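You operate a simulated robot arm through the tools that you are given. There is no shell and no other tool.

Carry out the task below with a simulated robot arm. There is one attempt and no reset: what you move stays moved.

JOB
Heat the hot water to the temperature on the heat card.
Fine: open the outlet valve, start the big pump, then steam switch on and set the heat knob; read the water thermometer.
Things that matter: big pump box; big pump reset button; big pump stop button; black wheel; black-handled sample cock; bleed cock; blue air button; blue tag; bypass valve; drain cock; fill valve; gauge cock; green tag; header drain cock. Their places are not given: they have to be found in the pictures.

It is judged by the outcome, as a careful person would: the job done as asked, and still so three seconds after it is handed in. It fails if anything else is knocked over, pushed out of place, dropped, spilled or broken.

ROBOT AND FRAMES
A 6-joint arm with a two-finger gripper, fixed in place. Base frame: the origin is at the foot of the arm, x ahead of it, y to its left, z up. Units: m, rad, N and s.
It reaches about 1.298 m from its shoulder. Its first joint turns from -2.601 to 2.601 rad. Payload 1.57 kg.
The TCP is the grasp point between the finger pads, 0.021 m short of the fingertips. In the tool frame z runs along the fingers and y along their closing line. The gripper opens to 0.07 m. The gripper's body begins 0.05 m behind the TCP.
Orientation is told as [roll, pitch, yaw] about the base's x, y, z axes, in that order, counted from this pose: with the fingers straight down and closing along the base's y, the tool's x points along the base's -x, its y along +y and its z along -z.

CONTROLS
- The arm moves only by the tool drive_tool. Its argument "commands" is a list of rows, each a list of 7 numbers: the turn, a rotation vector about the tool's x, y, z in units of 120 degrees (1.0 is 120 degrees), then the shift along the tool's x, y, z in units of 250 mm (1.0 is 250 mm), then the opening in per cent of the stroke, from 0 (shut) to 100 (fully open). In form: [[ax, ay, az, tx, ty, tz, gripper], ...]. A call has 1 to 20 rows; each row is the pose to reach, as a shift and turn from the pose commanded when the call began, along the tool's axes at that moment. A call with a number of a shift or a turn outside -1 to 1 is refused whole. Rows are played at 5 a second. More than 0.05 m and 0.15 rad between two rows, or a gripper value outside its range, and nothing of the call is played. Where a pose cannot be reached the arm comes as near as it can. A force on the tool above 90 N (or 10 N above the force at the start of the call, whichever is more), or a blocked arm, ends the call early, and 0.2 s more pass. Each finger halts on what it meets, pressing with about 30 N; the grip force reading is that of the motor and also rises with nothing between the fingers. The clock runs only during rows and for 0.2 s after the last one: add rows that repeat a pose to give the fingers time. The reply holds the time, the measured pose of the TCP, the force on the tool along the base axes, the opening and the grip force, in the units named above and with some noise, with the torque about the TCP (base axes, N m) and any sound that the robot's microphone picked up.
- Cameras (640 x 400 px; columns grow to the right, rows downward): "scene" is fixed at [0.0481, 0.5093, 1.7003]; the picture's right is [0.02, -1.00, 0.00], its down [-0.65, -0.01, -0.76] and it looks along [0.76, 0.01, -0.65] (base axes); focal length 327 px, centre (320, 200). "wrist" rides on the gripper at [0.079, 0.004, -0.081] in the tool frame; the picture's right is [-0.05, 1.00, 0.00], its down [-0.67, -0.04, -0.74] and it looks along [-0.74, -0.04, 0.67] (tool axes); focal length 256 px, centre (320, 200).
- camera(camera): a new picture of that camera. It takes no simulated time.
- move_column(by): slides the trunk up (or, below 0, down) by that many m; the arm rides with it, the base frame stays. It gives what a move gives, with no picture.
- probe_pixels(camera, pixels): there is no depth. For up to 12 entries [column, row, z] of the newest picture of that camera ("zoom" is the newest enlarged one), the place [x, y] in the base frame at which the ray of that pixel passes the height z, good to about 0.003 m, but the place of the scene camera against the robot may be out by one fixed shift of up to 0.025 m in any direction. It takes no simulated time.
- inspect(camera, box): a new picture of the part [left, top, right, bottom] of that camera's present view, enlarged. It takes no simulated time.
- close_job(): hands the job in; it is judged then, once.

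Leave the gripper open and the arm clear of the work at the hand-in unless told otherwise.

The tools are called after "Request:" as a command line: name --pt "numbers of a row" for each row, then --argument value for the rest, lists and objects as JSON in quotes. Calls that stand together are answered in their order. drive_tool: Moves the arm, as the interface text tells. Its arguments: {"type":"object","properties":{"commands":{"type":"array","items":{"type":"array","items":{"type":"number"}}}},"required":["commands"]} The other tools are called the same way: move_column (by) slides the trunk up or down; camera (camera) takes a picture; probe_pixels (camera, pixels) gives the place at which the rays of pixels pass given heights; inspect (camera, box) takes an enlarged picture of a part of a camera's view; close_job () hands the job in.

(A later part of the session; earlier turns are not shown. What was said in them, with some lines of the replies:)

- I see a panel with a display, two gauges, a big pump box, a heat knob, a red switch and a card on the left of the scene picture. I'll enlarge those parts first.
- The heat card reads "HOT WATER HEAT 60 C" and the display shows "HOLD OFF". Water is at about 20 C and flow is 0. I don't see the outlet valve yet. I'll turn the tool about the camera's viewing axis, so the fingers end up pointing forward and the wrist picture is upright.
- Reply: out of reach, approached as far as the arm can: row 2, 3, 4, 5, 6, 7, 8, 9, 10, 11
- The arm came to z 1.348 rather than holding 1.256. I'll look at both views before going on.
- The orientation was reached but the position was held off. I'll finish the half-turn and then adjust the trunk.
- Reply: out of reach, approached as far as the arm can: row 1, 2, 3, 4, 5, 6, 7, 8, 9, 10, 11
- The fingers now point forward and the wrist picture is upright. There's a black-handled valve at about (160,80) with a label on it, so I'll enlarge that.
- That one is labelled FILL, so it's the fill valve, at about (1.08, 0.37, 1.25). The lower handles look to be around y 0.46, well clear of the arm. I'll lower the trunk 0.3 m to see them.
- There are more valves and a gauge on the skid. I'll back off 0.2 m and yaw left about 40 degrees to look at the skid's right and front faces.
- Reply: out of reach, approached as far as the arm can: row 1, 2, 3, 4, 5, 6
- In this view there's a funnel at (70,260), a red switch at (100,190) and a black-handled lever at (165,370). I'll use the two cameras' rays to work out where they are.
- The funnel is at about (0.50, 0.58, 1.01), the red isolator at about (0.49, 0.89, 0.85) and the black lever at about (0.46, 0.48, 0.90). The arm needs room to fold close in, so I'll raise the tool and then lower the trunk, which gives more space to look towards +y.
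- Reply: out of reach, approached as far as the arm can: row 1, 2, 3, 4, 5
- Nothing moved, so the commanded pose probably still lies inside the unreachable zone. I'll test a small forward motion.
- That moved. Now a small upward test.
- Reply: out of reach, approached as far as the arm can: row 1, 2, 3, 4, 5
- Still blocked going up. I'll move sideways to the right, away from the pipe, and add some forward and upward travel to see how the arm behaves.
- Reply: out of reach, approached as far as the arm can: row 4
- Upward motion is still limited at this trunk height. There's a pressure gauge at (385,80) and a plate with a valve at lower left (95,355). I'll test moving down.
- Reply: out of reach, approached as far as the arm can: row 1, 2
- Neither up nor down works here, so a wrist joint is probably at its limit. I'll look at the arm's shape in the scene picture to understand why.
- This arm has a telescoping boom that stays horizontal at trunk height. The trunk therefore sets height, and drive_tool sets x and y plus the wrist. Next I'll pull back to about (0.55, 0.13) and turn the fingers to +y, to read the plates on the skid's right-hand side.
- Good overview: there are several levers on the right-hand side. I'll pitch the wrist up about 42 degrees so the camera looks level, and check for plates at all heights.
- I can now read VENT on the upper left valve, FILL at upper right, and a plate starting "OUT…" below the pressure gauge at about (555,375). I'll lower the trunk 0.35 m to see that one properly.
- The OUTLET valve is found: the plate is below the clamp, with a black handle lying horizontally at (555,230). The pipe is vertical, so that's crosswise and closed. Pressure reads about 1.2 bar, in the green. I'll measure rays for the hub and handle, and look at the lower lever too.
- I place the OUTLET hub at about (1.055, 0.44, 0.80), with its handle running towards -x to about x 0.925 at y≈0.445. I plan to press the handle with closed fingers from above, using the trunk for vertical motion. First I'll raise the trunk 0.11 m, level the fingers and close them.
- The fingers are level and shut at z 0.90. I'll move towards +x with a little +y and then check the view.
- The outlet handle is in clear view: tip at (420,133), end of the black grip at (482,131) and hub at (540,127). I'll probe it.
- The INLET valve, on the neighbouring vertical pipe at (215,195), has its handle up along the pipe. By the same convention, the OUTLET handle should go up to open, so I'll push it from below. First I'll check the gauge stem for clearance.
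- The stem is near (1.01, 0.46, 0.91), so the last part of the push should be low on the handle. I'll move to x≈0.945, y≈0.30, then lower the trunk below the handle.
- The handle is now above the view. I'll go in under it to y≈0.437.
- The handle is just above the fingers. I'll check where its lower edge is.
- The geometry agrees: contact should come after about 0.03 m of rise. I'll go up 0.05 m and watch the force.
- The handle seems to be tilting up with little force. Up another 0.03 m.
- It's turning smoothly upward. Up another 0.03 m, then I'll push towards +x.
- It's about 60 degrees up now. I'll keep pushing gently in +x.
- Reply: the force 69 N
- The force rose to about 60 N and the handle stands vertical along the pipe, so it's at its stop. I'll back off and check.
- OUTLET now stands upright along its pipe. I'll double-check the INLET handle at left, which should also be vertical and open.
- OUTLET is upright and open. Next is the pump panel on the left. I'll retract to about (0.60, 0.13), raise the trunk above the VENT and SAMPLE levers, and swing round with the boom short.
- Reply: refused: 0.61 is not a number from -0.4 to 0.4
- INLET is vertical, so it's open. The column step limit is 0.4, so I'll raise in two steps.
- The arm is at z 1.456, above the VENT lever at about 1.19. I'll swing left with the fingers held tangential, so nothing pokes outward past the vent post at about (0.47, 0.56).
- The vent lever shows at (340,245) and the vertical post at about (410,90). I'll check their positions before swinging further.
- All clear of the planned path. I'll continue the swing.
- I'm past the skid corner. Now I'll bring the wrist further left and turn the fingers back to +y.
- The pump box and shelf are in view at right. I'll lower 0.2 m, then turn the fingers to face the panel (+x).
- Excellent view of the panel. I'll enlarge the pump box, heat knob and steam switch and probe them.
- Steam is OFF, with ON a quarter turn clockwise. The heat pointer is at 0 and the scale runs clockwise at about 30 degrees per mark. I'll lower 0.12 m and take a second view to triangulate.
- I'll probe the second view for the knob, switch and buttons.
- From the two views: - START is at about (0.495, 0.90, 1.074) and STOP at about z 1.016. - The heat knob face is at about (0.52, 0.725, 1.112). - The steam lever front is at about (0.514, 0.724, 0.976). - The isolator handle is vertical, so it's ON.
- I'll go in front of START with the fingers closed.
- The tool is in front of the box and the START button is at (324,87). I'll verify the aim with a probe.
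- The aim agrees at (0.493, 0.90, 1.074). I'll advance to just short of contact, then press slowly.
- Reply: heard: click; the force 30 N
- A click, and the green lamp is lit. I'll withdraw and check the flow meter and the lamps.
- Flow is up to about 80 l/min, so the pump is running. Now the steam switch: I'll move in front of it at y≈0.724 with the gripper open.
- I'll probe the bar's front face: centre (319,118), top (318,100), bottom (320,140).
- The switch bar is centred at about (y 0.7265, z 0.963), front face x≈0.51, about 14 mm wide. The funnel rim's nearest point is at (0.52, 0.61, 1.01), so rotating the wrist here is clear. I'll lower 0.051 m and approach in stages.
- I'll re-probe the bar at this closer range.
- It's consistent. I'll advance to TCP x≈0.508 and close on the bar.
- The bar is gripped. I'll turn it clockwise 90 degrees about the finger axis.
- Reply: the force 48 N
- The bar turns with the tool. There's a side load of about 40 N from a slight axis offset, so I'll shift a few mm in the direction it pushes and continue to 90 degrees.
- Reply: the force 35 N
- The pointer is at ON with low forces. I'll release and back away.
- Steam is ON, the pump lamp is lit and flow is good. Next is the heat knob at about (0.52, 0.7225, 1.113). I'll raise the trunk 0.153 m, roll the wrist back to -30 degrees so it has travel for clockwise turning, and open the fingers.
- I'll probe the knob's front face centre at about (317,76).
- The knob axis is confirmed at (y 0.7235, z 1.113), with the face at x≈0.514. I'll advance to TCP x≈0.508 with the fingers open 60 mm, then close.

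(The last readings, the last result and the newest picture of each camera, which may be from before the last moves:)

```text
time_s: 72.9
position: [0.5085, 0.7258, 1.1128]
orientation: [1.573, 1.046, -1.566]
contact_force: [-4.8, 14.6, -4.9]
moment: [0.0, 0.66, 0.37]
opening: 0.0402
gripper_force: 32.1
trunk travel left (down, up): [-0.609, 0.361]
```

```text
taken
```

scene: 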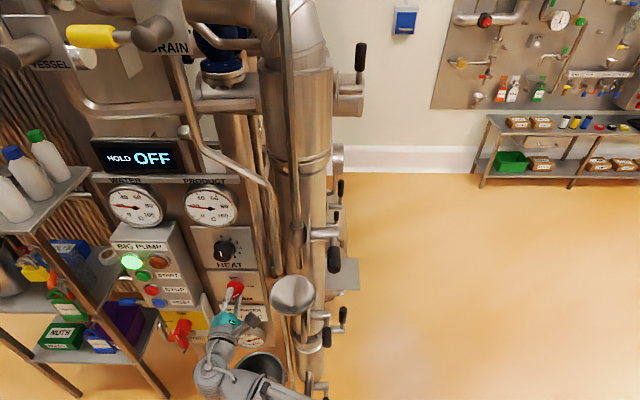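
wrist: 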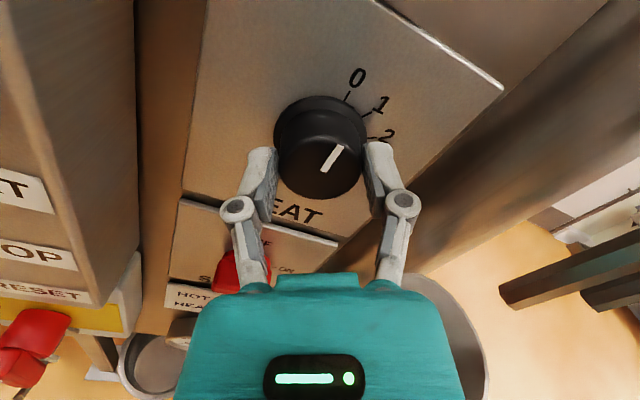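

Gripped at 40 mm. I'll turn clockwise 60 degrees, to about mark 2, as a cautious first setting.

Request:
drive_tool --pt "0 0 0.0625 0 0 0 20" --pt "0 0 0.125 0 0 0 20" --pt "0 0 0.1875 0 0 0 20" --pt "0 0 0.25 0 0 0 20" --pt "0 0 0.3125 0 0 0 20" --pt "0 0 0.375 0 0 0 20" --pt "0 0 0.4375 0 0 0 20" --pt "0 0 0.5 0 0 0 20"

Request:
camera --camera "wrist"

Request:
inspect --camera "scene" --box '[90, 160, 270, 280]'

```text
time_s: 74.7
position: [0.5071, 0.7243, 1.1132]
orientation: [-1.568, 1.046, 1.572]
contact_force: [1.3, 12.5, 0.4]
moment: [0.01, -0.58, -0.12]
opening: 0.0401
gripper_force: 32.8
trunk travel left (down, up): [-0.609, 0.361]
```

```text
taken
```

wrist: 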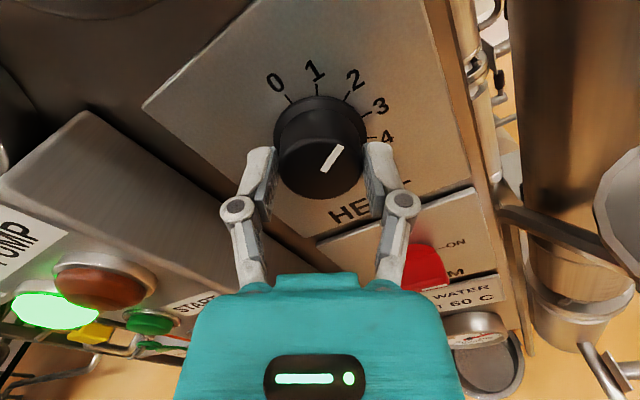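

```text
3.33 times, centred on (180, 220) of scene
```

zoom: 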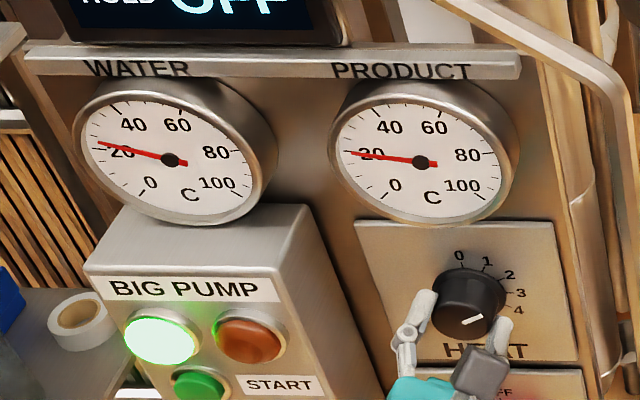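

The knob followed to about 2 and the water is starting to rise, about 24 C. I'll hold still and wait, watching the thermometer.

Request:
drive_tool --pt "0 0 0 0 0 0 20" --pt "0 0 0 0 0 0 20" --pt "0 0 0 0 0 0 20" --pt "0 0 0 0 0 0 20" --pt "0 0 0 0 0 0 20" --pt "0 0 0 0 0 0 20" --pt "0 0 0 0 0 0 20" --pt "0 0 0 0 0 0 20" --pt "0 0 0 0 0 0 20" --pt "0 0 0 0 0 0 20" --pt "0 0 0 0 0 0 20" --pt "0 0 0 0 0 0 20" --pt "0 0 0 0 0 0 20" --pt "0 0 0 0 0 0 20" --pt "0 0 0 0 0 0 20" --pt "0 0 0 0 0 0 20" --pt "0 0 0 0 0 0 20" --pt "0 0 0 0 0 0 20" --pt "0 0 0 0 0 0 20" --pt "0 0 0 0 0 0 20"

Request:
inspect --camera "scene" --box '[100, 180, 180, 230]'

Request:
drive_tool --pt "0 0 0 0 0 0 20" --pt "0 0 0 0 0 0 20" --pt "0 0 0 0 0 0 20" --pt "0 0 0 0 0 0 20" --pt "0 0 0 0 0 0 20" --pt "0 0 0 0 0 0 20" --pt "0 0 0 0 0 0 20" --pt "0 0 0 0 0 0 20" --pt "0 0 0 0 0 0 20" --pt "0 0 0 0 0 0 20" --pt "0 0 0 0 0 0 20" --pt "0 0 0 0 0 0 20" --pt "0 0 0 0 0 0 20" --pt "0 0 0 0 0 0 20" --pt "0 0 0 0 0 0 20" --pt "0 0 0 0 0 0 20" --pt "0 0 0 0 0 0 20" --pt "0 0 0 0 0 0 20" --pt "0 0 0 0 0 0 20" --pt "0 0 0 0 0 0 20"

Request:
inspect --camera "scene" --box '[100, 180, 180, 230]'

```text
time_s: 78.9
position: [0.5074, 0.7232, 1.113]
orientation: [-1.571, 1.046, 1.572]
contact_force: [-3.6, 4.3, -10.3]
moment: [0.01, 0.27, 0.16]
opening: 0.04
gripper_force: 32.2
trunk travel left (down, up): [-0.609, 0.361]
```

```text
8.00 times, centred on (140, 205) of scene
```

zoom: 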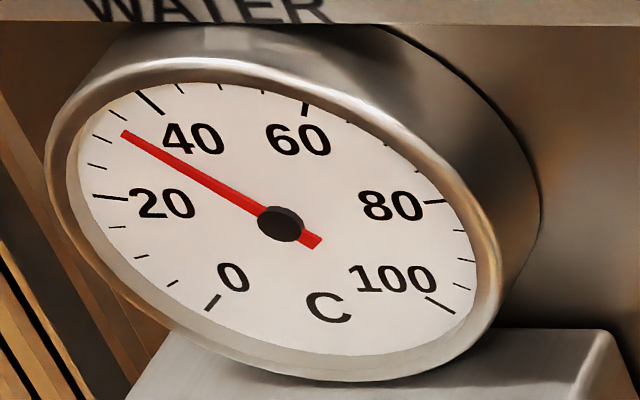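

```text
time_s: 83.1
position: [0.5085, 0.724, 1.1135]
orientation: [-1.57, 1.047, 1.57]
contact_force: [-5.8, 1.7, -13.5]
moment: [0.0, 0.25, 0.0]
opening: 0.0398
gripper_force: 31.9
trunk travel left (down, up): [-0.609, 0.361]
```

```text
8.00 times, centred on (140, 205) of scene
```

zoom: 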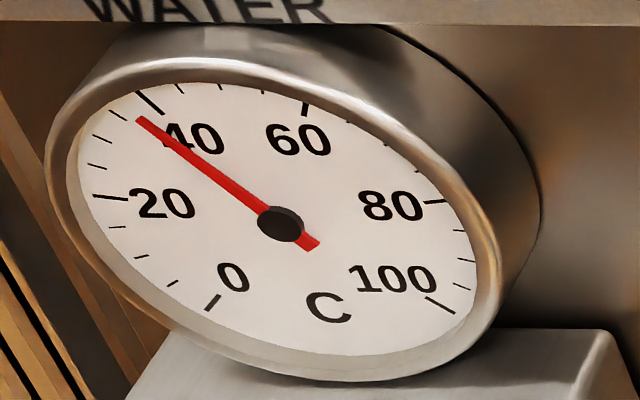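

Readings are about 32 C, then about 35 C, levelling off. I'll wait more to find the steady value for mark 2.

Request:
drive_tool --pt "0 0 0 0 0 0 20" --pt "0 0 0 0 0 0 20" --pt "0 0 0 0 0 0 20" --pt "0 0 0 0 0 0 20" --pt "0 0 0 0 0 0 20" --pt "0 0 0 0 0 0 20" --pt "0 0 0 0 0 0 20" --pt "0 0 0 0 0 0 20" --pt "0 0 0 0 0 0 20" --pt "0 0 0 0 0 0 20" --pt "0 0 0 0 0 0 20" --pt "0 0 0 0 0 0 20" --pt "0 0 0 0 0 0 20" --pt "0 0 0 0 0 0 20" --pt "0 0 0 0 0 0 20" --pt "0 0 0 0 0 0 20" --pt "0 0 0 0 0 0 20" --pt "0 0 0 0 0 0 20" --pt "0 0 0 0 0 0 20" --pt "0 0 0 0 0 0 20"

Request:
drive_tool --pt "0 0 0 0 0 0 20" --pt "0 0 0 0 0 0 20" --pt "0 0 0 0 0 0 20" --pt "0 0 0 0 0 0 20" --pt "0 0 0 0 0 0 20" --pt "0 0 0 0 0 0 20" --pt "0 0 0 0 0 0 20" --pt "0 0 0 0 0 0 20" --pt "0 0 0 0 0 0 20" --pt "0 0 0 0 0 0 20" --pt "0 0 0 0 0 0 20" --pt "0 0 0 0 0 0 20" --pt "0 0 0 0 0 0 20" --pt "0 0 0 0 0 0 20" --pt "0 0 0 0 0 0 20" --pt "0 0 0 0 0 0 20" --pt "0 0 0 0 0 0 20" --pt "0 0 0 0 0 0 20" --pt "0 0 0 0 0 0 20" --pt "0 0 0 0 0 0 20"

Request:
inspect --camera "scene" --box '[100, 180, 180, 230]'

Request:
inspect --camera "wrist" --box '[240, 60, 400, 210]'

Request:
inspect --camera "scene" --box '[90, 130, 290, 255]'

```text
time_s: 87.3
position: [0.5073, 0.7231, 1.1135]
orientation: [-1.57, 1.047, 1.57]
contact_force: [-5.2, 0.6, -13.4]
moment: [-0.02, 0.22, 0.03]
opening: 0.0402
gripper_force: 32.3
trunk travel left (down, up): [-0.609, 0.361]
```

```text
time_s: 91.5
position: [0.5089, 0.7234, 1.1126]
orientation: [-1.571, 1.047, 1.571]
contact_force: [-4.5, 2.2, -11.1]
moment: [-0.02, 0.23, 0.05]
opening: 0.0398
gripper_force: 32.5
trunk travel left (down, up): [-0.609, 0.361]
```

```text
8.00 times, centred on (140, 205) of scene
```

zoom: 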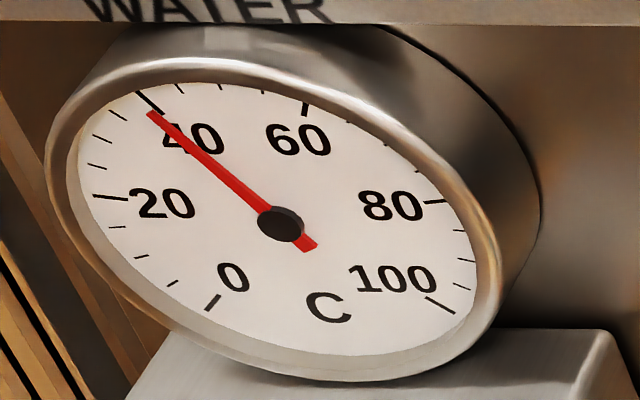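

```text
2.67 times, centred on (320, 135) of wrist
```

zoom: 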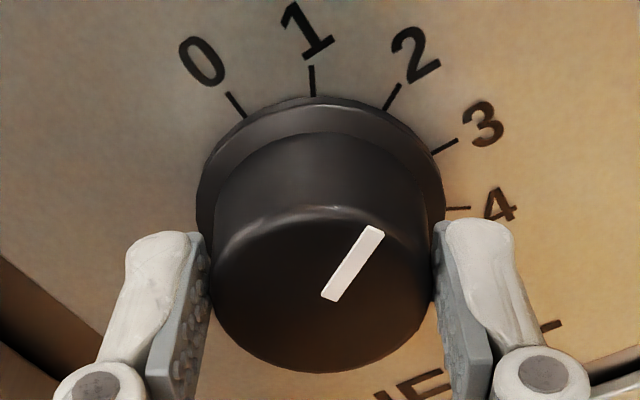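

```text
3.20 times, centred on (190, 192) of scene
```

zoom: 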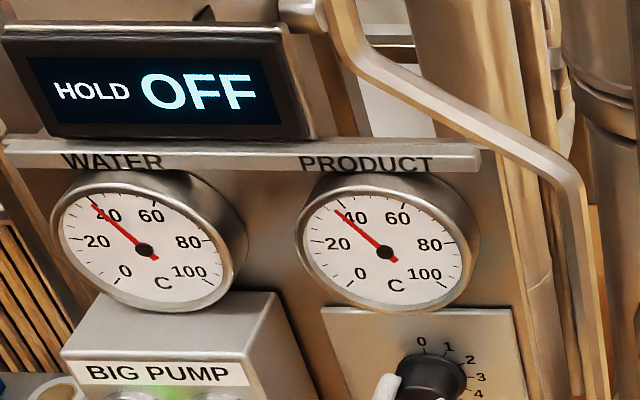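

About 38 C and settling near 40, so mark 2 gives about 40 C, or roughly 10 C per mark above 20. 60 C should then be near mark 4. I'll turn 57 degrees further, just under mark 4.

Request:
drive_tool --pt "0 0 0.06 0 0 0 20" --pt "0 0 0.12 0 0 0 20" --pt "0 0 0.18 0 0 0 20" --pt "0 0 0.24 0 0 0 20" --pt "0 0 0.3 0 0 0 20" --pt "0 0 0.36 0 0 0 20" --pt "0 0 0.42 0 0 0 20" --pt "0 0 0.475 0 0 0 20" --pt "0 0 0.475 0 0 0 20"

Request:
camera --camera "wrist"

Request:
inspect --camera "wrist" --box '[240, 60, 400, 210]'

```text
time_s: 93.5
position: [0.5083, 0.725, 1.111]
orientation: [-1.565, 0.048, 1.573]
contact_force: [-9.5, -3.9, -32.2]
moment: [-0.01, 0.74, 0.63]
opening: 0.0395
gripper_force: 31.8
trunk travel left (down, up): [-0.609, 0.361]
```

```text
taken
```

wrist: 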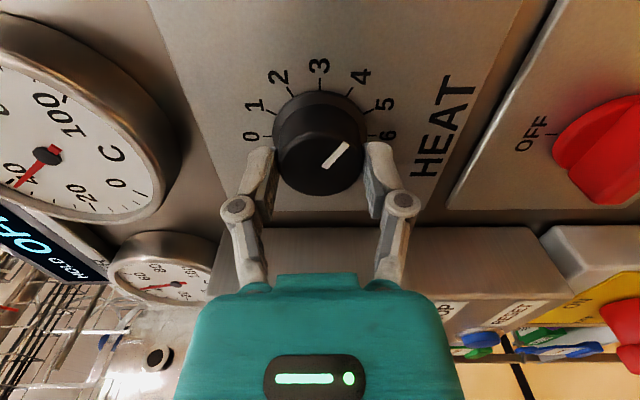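

```text
2.67 times, centred on (320, 135) of wrist
```

zoom: 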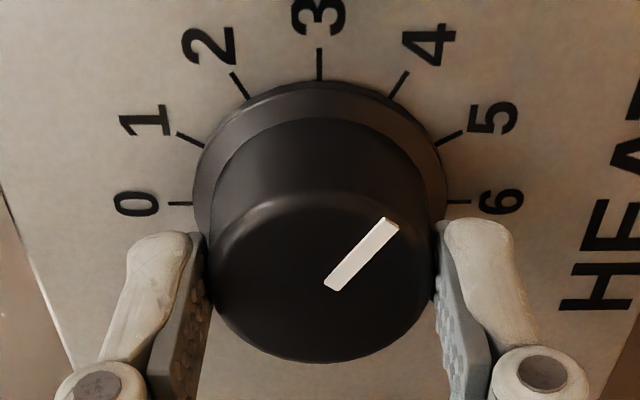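

The pointer is close to 4, perhaps a touch past it. I'll wait a few seconds at a time and watch the water.

Request:
drive_tool --pt "0 0 0 0 0 0 20" --pt "0 0 0 0 0 0 20" --pt "0 0 0 0 0 0 20" --pt "0 0 0 0 0 0 20" --pt "0 0 0 0 0 0 20" --pt "0 0 0 0 0 0 20" --pt "0 0 0 0 0 0 20" --pt "0 0 0 0 0 0 20" --pt "0 0 0 0 0 0 20" --pt "0 0 0 0 0 0 20" --pt "0 0 0 0 0 0 20" --pt "0 0 0 0 0 0 20" --pt "0 0 0 0 0 0 20" --pt "0 0 0 0 0 0 20" --pt "0 0 0 0 0 0 20" --pt "0 0 0 0 0 0 20" --pt "0 0 0 0 0 0 20" --pt "0 0 0 0 0 0 20" --pt "0 0 0 0 0 0 20" --pt "0 0 0 0 0 0 20"

Request:
inspect --camera "scene" --box '[100, 180, 180, 230]'

Request:
drive_tool --pt "0 0 0 0 0 0 20" --pt "0 0 0 0 0 0 20" --pt "0 0 0 0 0 0 20" --pt "0 0 0 0 0 0 20" --pt "0 0 0 0 0 0 20" --pt "0 0 0 0 0 0 20" --pt "0 0 0 0 0 0 20" --pt "0 0 0 0 0 0 20" --pt "0 0 0 0 0 0 20" --pt "0 0 0 0 0 0 20" --pt "0 0 0 0 0 0 20" --pt "0 0 0 0 0 0 20" --pt "0 0 0 0 0 0 20" --pt "0 0 0 0 0 0 20" --pt "0 0 0 0 0 0 20" --pt "0 0 0 0 0 0 20" --pt "0 0 0 0 0 0 20" --pt "0 0 0 0 0 0 20" --pt "0 0 0 0 0 0 20" --pt "0 0 0 0 0 0 20"

Request:
inspect --camera "scene" --box '[100, 180, 180, 230]'

```text
time_s: 97.7
position: [0.5072, 0.7248, 1.1116]
orientation: [-1.568, 0.052, 1.569]
contact_force: [-7.7, 6.7, -27.1]
moment: [-0.01, 0.48, 0.13]
opening: 0.0397
gripper_force: 32.0
trunk travel left (down, up): [-0.609, 0.361]
```

```text
8.00 times, centred on (140, 205) of scene
```

zoom: 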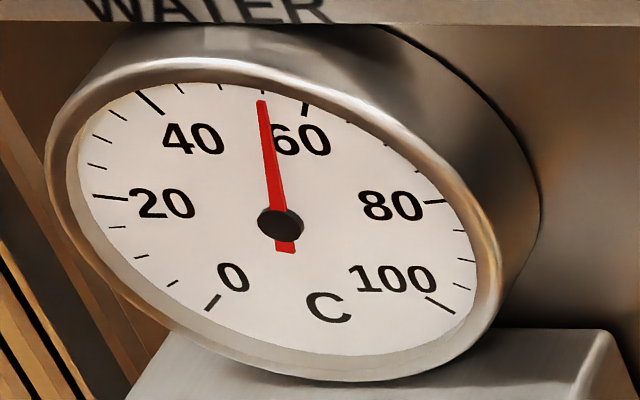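

```text
time_s: 101.9
position: [0.5072, 0.726, 1.1115]
orientation: [-1.567, 0.052, 1.57]
contact_force: [-8.0, 6.8, -27.5]
moment: [0.02, 0.45, 0.09]
opening: 0.0397
gripper_force: 31.8
trunk travel left (down, up): [-0.609, 0.361]
```

```text
8.00 times, centred on (140, 205) of scene
```

zoom: 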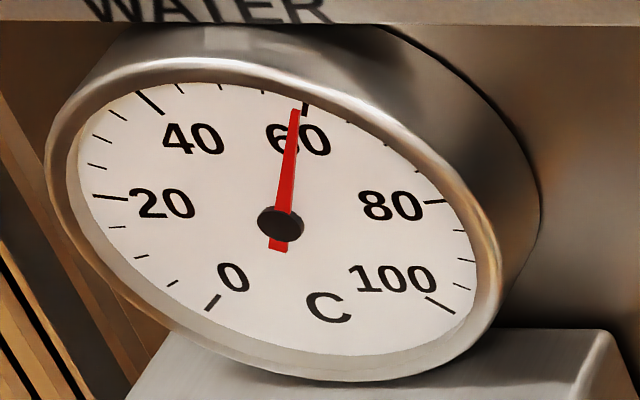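

About 59 C and still rising, probably heading a little past 60. I'll trim back about 5 degrees and keep watching.

Request:
drive_tool --pt "0 0 -0.02 0 0 0 20" --pt "0 0 -0.042 0 0 0 20" --pt "0 0 -0.042 0 0 0 20" --pt "0 0 -0.042 0 0 0 20" --pt "0 0 -0.042 0 0 0 20" --pt "0 0 -0.042 0 0 0 20" --pt "0 0 -0.042 0 0 0 20" --pt "0 0 -0.042 0 0 0 20" --pt "0 0 -0.042 0 0 0 20" --pt "0 0 -0.042 0 0 0 20" --pt "0 0 -0.042 0 0 0 20" --pt "0 0 -0.042 0 0 0 20"

Request:
inspect --camera "scene" --box '[100, 180, 180, 230]'

Request:
inspect --camera "wrist" --box '[240, 60, 400, 210]'

```text
time_s: 104.5
position: [0.5086, 0.7253, 1.1121]
orientation: [-1.566, 0.138, 1.57]
contact_force: [-7.5, 0.4, -29.8]
moment: [0.01, 0.43, -0.38]
opening: 0.0396
gripper_force: 32.1
trunk travel left (down, up): [-0.609, 0.361]
```

```text
8.00 times, centred on (140, 205) of scene
```

zoom: 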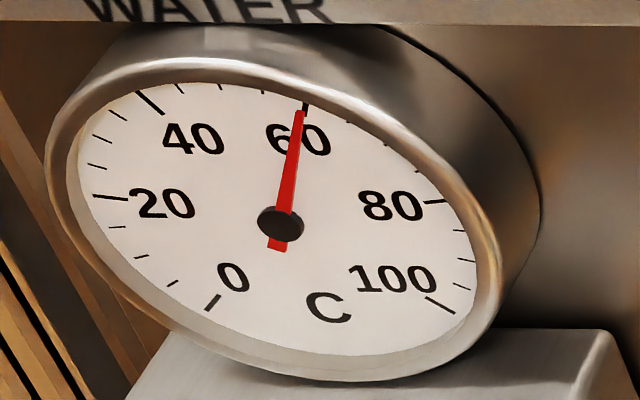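

```text
2.67 times, centred on (320, 135) of wrist
```

zoom: 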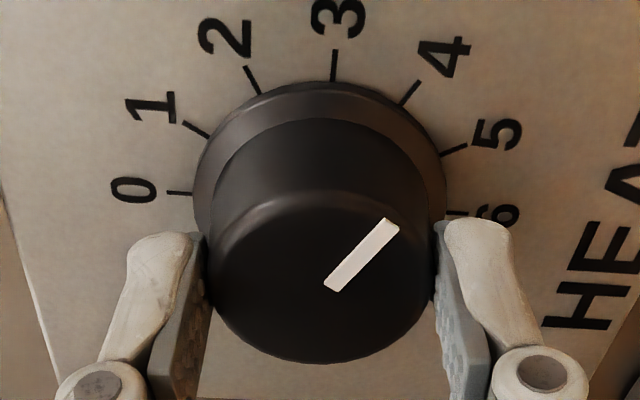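

Now about 59.7 C. I'll hold and watch where it settles.

Request:
drive_tool --pt "0 0 0 0 0 0 20" --pt "0 0 0 0 0 0 20" --pt "0 0 0 0 0 0 20" --pt "0 0 0 0 0 0 20" --pt "0 0 0 0 0 0 20" --pt "0 0 0 0 0 0 20" --pt "0 0 0 0 0 0 20" --pt "0 0 0 0 0 0 20" --pt "0 0 0 0 0 0 20" --pt "0 0 0 0 0 0 20" --pt "0 0 0 0 0 0 20" --pt "0 0 0 0 0 0 20" --pt "0 0 0 0 0 0 20" --pt "0 0 0 0 0 0 20" --pt "0 0 0 0 0 0 20" --pt "0 0 0 0 0 0 20" --pt "0 0 0 0 0 0 20" --pt "0 0 0 0 0 0 20" --pt "0 0 0 0 0 0 20" --pt "0 0 0 0 0 0 20"

Request:
inspect --camera "scene" --box '[100, 180, 180, 230]'

Request:
drive_tool --pt "0 0 0 0 0 0 20" --pt "0 0 0 0 0 0 20" --pt "0 0 0 0 0 0 20" --pt "0 0 0 0 0 0 20" --pt "0 0 0 0 0 0 20" --pt "0 0 0 0 0 0 20" --pt "0 0 0 0 0 0 20" --pt "0 0 0 0 0 0 20" --pt "0 0 0 0 0 0 20" --pt "0 0 0 0 0 0 20" --pt "0 0 0 0 0 0 20" --pt "0 0 0 0 0 0 20" --pt "0 0 0 0 0 0 20" --pt "0 0 0 0 0 0 20" --pt "0 0 0 0 0 0 20" --pt "0 0 0 0 0 0 20" --pt "0 0 0 0 0 0 20" --pt "0 0 0 0 0 0 20" --pt "0 0 0 0 0 0 20" --pt "0 0 0 0 0 0 20"

Request:
inspect --camera "scene" --box '[100, 180, 180, 230]'

```text
time_s: 108.7
position: [0.5083, 0.7258, 1.1119]
orientation: [-1.564, 0.14, 1.569]
contact_force: [-8.3, 0.6, -29.4]
moment: [0.01, 0.53, 0.02]
opening: 0.0396
gripper_force: 32.1
trunk travel left (down, up): [-0.609, 0.361]
```

```text
8.00 times, centred on (140, 205) of scene
```

zoom: 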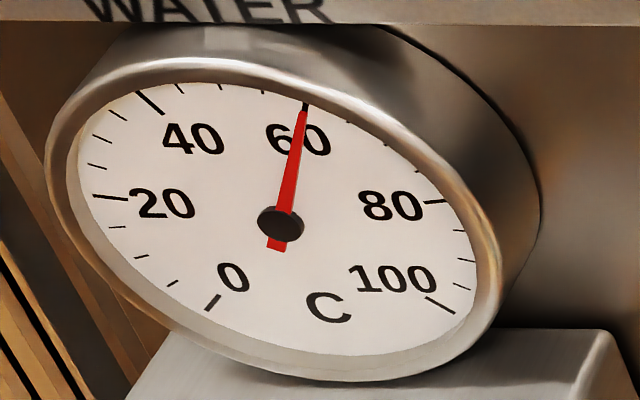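

```text
time_s: 112.9
position: [0.5082, 0.7248, 1.1116]
orientation: [-1.565, 0.139, 1.573]
contact_force: [-7.5, -0.6, -30.4]
moment: [-0.01, 0.51, 0.05]
opening: 0.0398
gripper_force: 31.2
trunk travel left (down, up): [-0.609, 0.361]
```

```text
8.00 times, centred on (140, 205) of scene
```

zoom: 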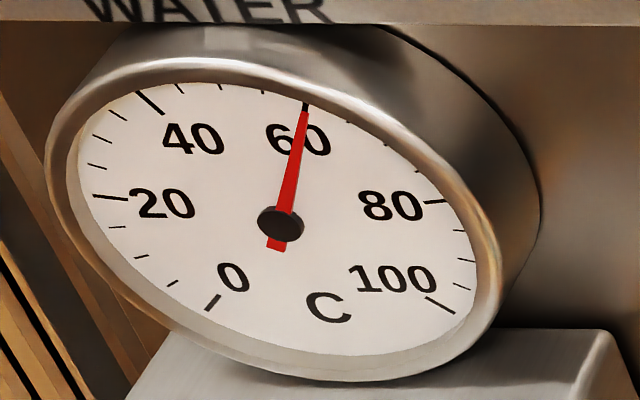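

Steady at 60 C. I'll release the knob, open evenly and back straight away.

Request:
drive_tool --pt "0 0 0 0 0 0 65" --pt "0 0 0 0 0 0 75" --pt "0 0 0 0 0 0 85" --pt "0 0 0 0 0 -0.1 85" --pt "0 0 0 0 0 -0.25 85" --pt "0 0 0 0 0 -0.4 85" --pt "0 0 0 0 0 -0.5 85"

Request:
camera --camera "wrist"

Request:
inspect --camera "scene" --box '[100, 180, 180, 230]'

```text
time_s: 114.5
position: [0.3824, 0.7223, 1.1143]
orientation: [-1.572, 0.14, 1.572]
contact_force: [-0.1, 0.4, 0.8]
moment: [0.0, -0.02, 0.02]
opening: 0.0593
gripper_force: 0.0
trunk travel left (down, up): [-0.609, 0.361]
```

```text
taken
```

wrist: 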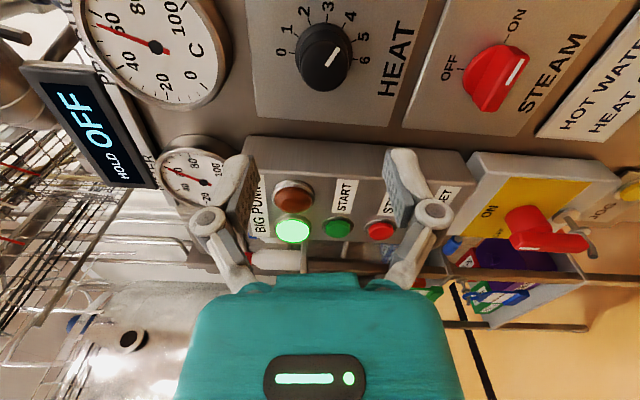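

```text
8.00 times, centred on (140, 205) of scene
```

zoom: 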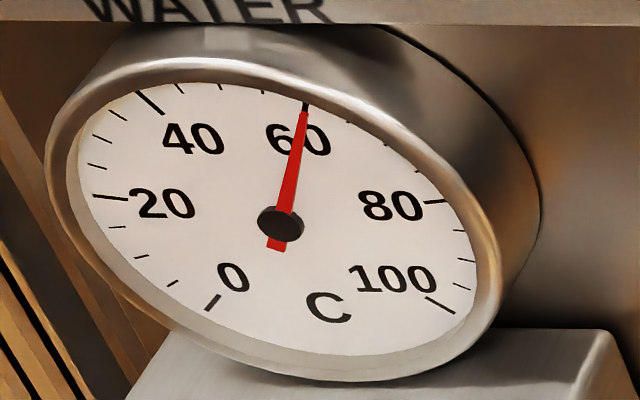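

The arm is clear and the water still reads 60 C. I'll back off a little further, open fully and wait, to be sure the release didn't shift the setting.

Request:
drive_tool --pt "0 0 0 0 0 -0.12 100" --pt "0 0 0 0 0 -0.24 100" --pt "0 0 0 0 0 -0.32 100" --pt "0 0 0 0 0 -0.32 100" --pt "0 0 0 0 0 -0.32 100" --pt "0 0 0 0 0 -0.32 100" --pt "0 0 0 0 0 -0.32 100" --pt "0 0 0 0 0 -0.32 100" --pt "0 0 0 0 0 -0.32 100" --pt "0 0 0 0 0 -0.32 100" --pt "0 0 0 0 0 -0.32 100" --pt "0 0 0 0 0 -0.32 100" --pt "0 0 0 0 0 -0.32 100" --pt "0 0 0 0 0 -0.32 100" --pt "0 0 0 0 0 -0.32 100" --pt "0 0 0 0 0 -0.32 100" --pt "0 0 0 0 0 -0.32 100" --pt "0 0 0 0 0 -0.32 100" --pt "0 0 0 0 0 -0.32 100" --pt "0 0 0 0 0 -0.32 100"

Request:
drive_tool --pt "0 0 0 0 0 0 100" --pt "0 0 0 0 0 0 100" --pt "0 0 0 0 0 0 100" --pt "0 0 0 0 0 0 100" --pt "0 0 0 0 0 0 100" --pt "0 0 0 0 0 0 100" --pt "0 0 0 0 0 0 100" --pt "0 0 0 0 0 0 100" --pt "0 0 0 0 0 0 100" --pt "0 0 0 0 0 0 100" --pt "0 0 0 0 0 0 100" --pt "0 0 0 0 0 0 100" --pt "0 0 0 0 0 0 100" --pt "0 0 0 0 0 0 100" --pt "0 0 0 0 0 0 100" --pt "0 0 0 0 0 0 100" --pt "0 0 0 0 0 0 100" --pt "0 0 0 0 0 0 100" --pt "0 0 0 0 0 0 100" --pt "0 0 0 0 0 0 100"

Request:
inspect --camera "scene" --box '[100, 180, 180, 230]'

Request:
camera --camera "scene"

Request:
camera --camera "wrist"

```text
time_s: 118.7
position: [0.3014, 0.7227, 1.1144]
orientation: [-1.569, 0.14, 1.571]
contact_force: [0.2, -0.3, -0.8]
moment: [0.0, -0.01, 0.01]
opening: 0.07
gripper_force: 0.1
trunk travel left (down, up): [-0.609, 0.361]
```

```text
time_s: 122.9
position: [0.3024, 0.7224, 1.114]
orientation: [-1.571, 0.14, 1.569]
contact_force: [-1.4, -0.2, -0.4]
moment: [0.0, 0.0, -0.01]
opening: 0.07
gripper_force: 0.1
trunk travel left (down, up): [-0.609, 0.361]
```

```text
8.00 times, centred on (140, 205) of scene
```

zoom: 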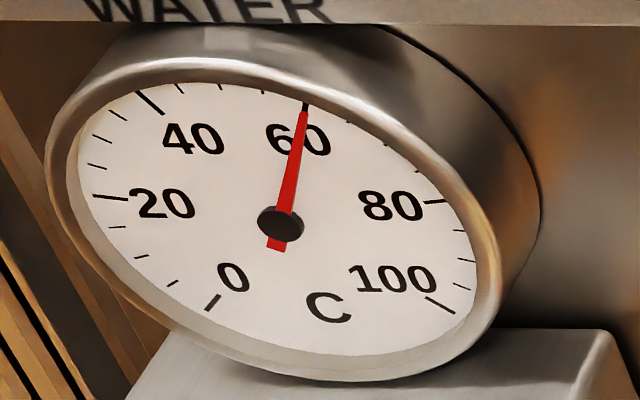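

```text
taken
```

scene: 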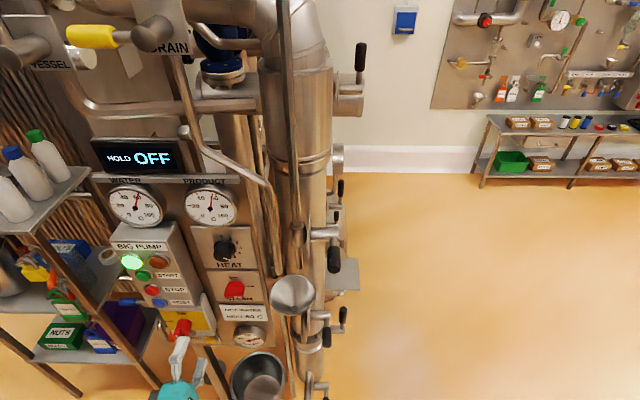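

```text
taken
```

wrist: 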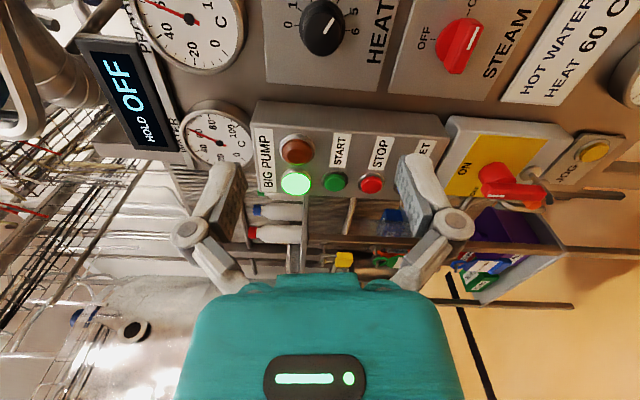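

The water has stayed at 60 C for over 10 seconds since release. One check of the dial from the wrist camera, to rule out parallax.

Request:
inspect --camera "wrist" --box '[180, 95, 260, 170]'

Request:
inspect --camera "wrist" --box '[120, 0, 260, 85]'

```text
5.33 times, centred on (220, 132) of wrist
```

zoom: 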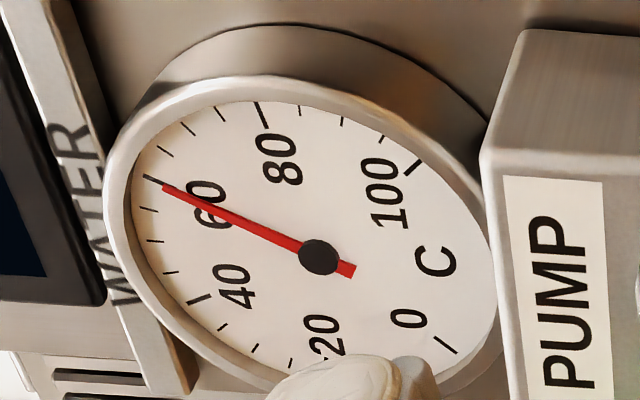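

```text
4.57 times, centred on (190, 42) of wrist
```

zoom: 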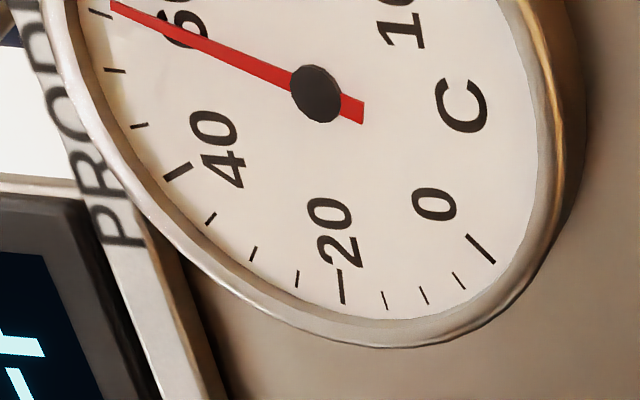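

The pointer sits on the 60 mark from both cameras. OUTLET is open, the pump is running, steam is ON, the gripper is open and the arm is clear. Handing in.

Request:
close_job

```text
The job is handed in.
```

The hot water is heated to 60 C, the temperature on the heat card, and the job is handed in. The needle sat on the 60 mark from both cameras, and the reading held for about 10 seconds after I let go of the knob.

- **Outlet valve:** open, with its handle upright along the pipe.
- **Big pump:** running, with its green lamp lit. The flow meter read about 80 l/min just after the start.
- **Steam switch:** ON.
- **Heat knob:** set close to mark 4. I stopped at mark 2 first to see where the water settled, then turned it up and trimmed it back a little.

I touched only those four controls, and nothing was knocked or spilled that I could see. The gripper is open and the arm is clear of the panel.
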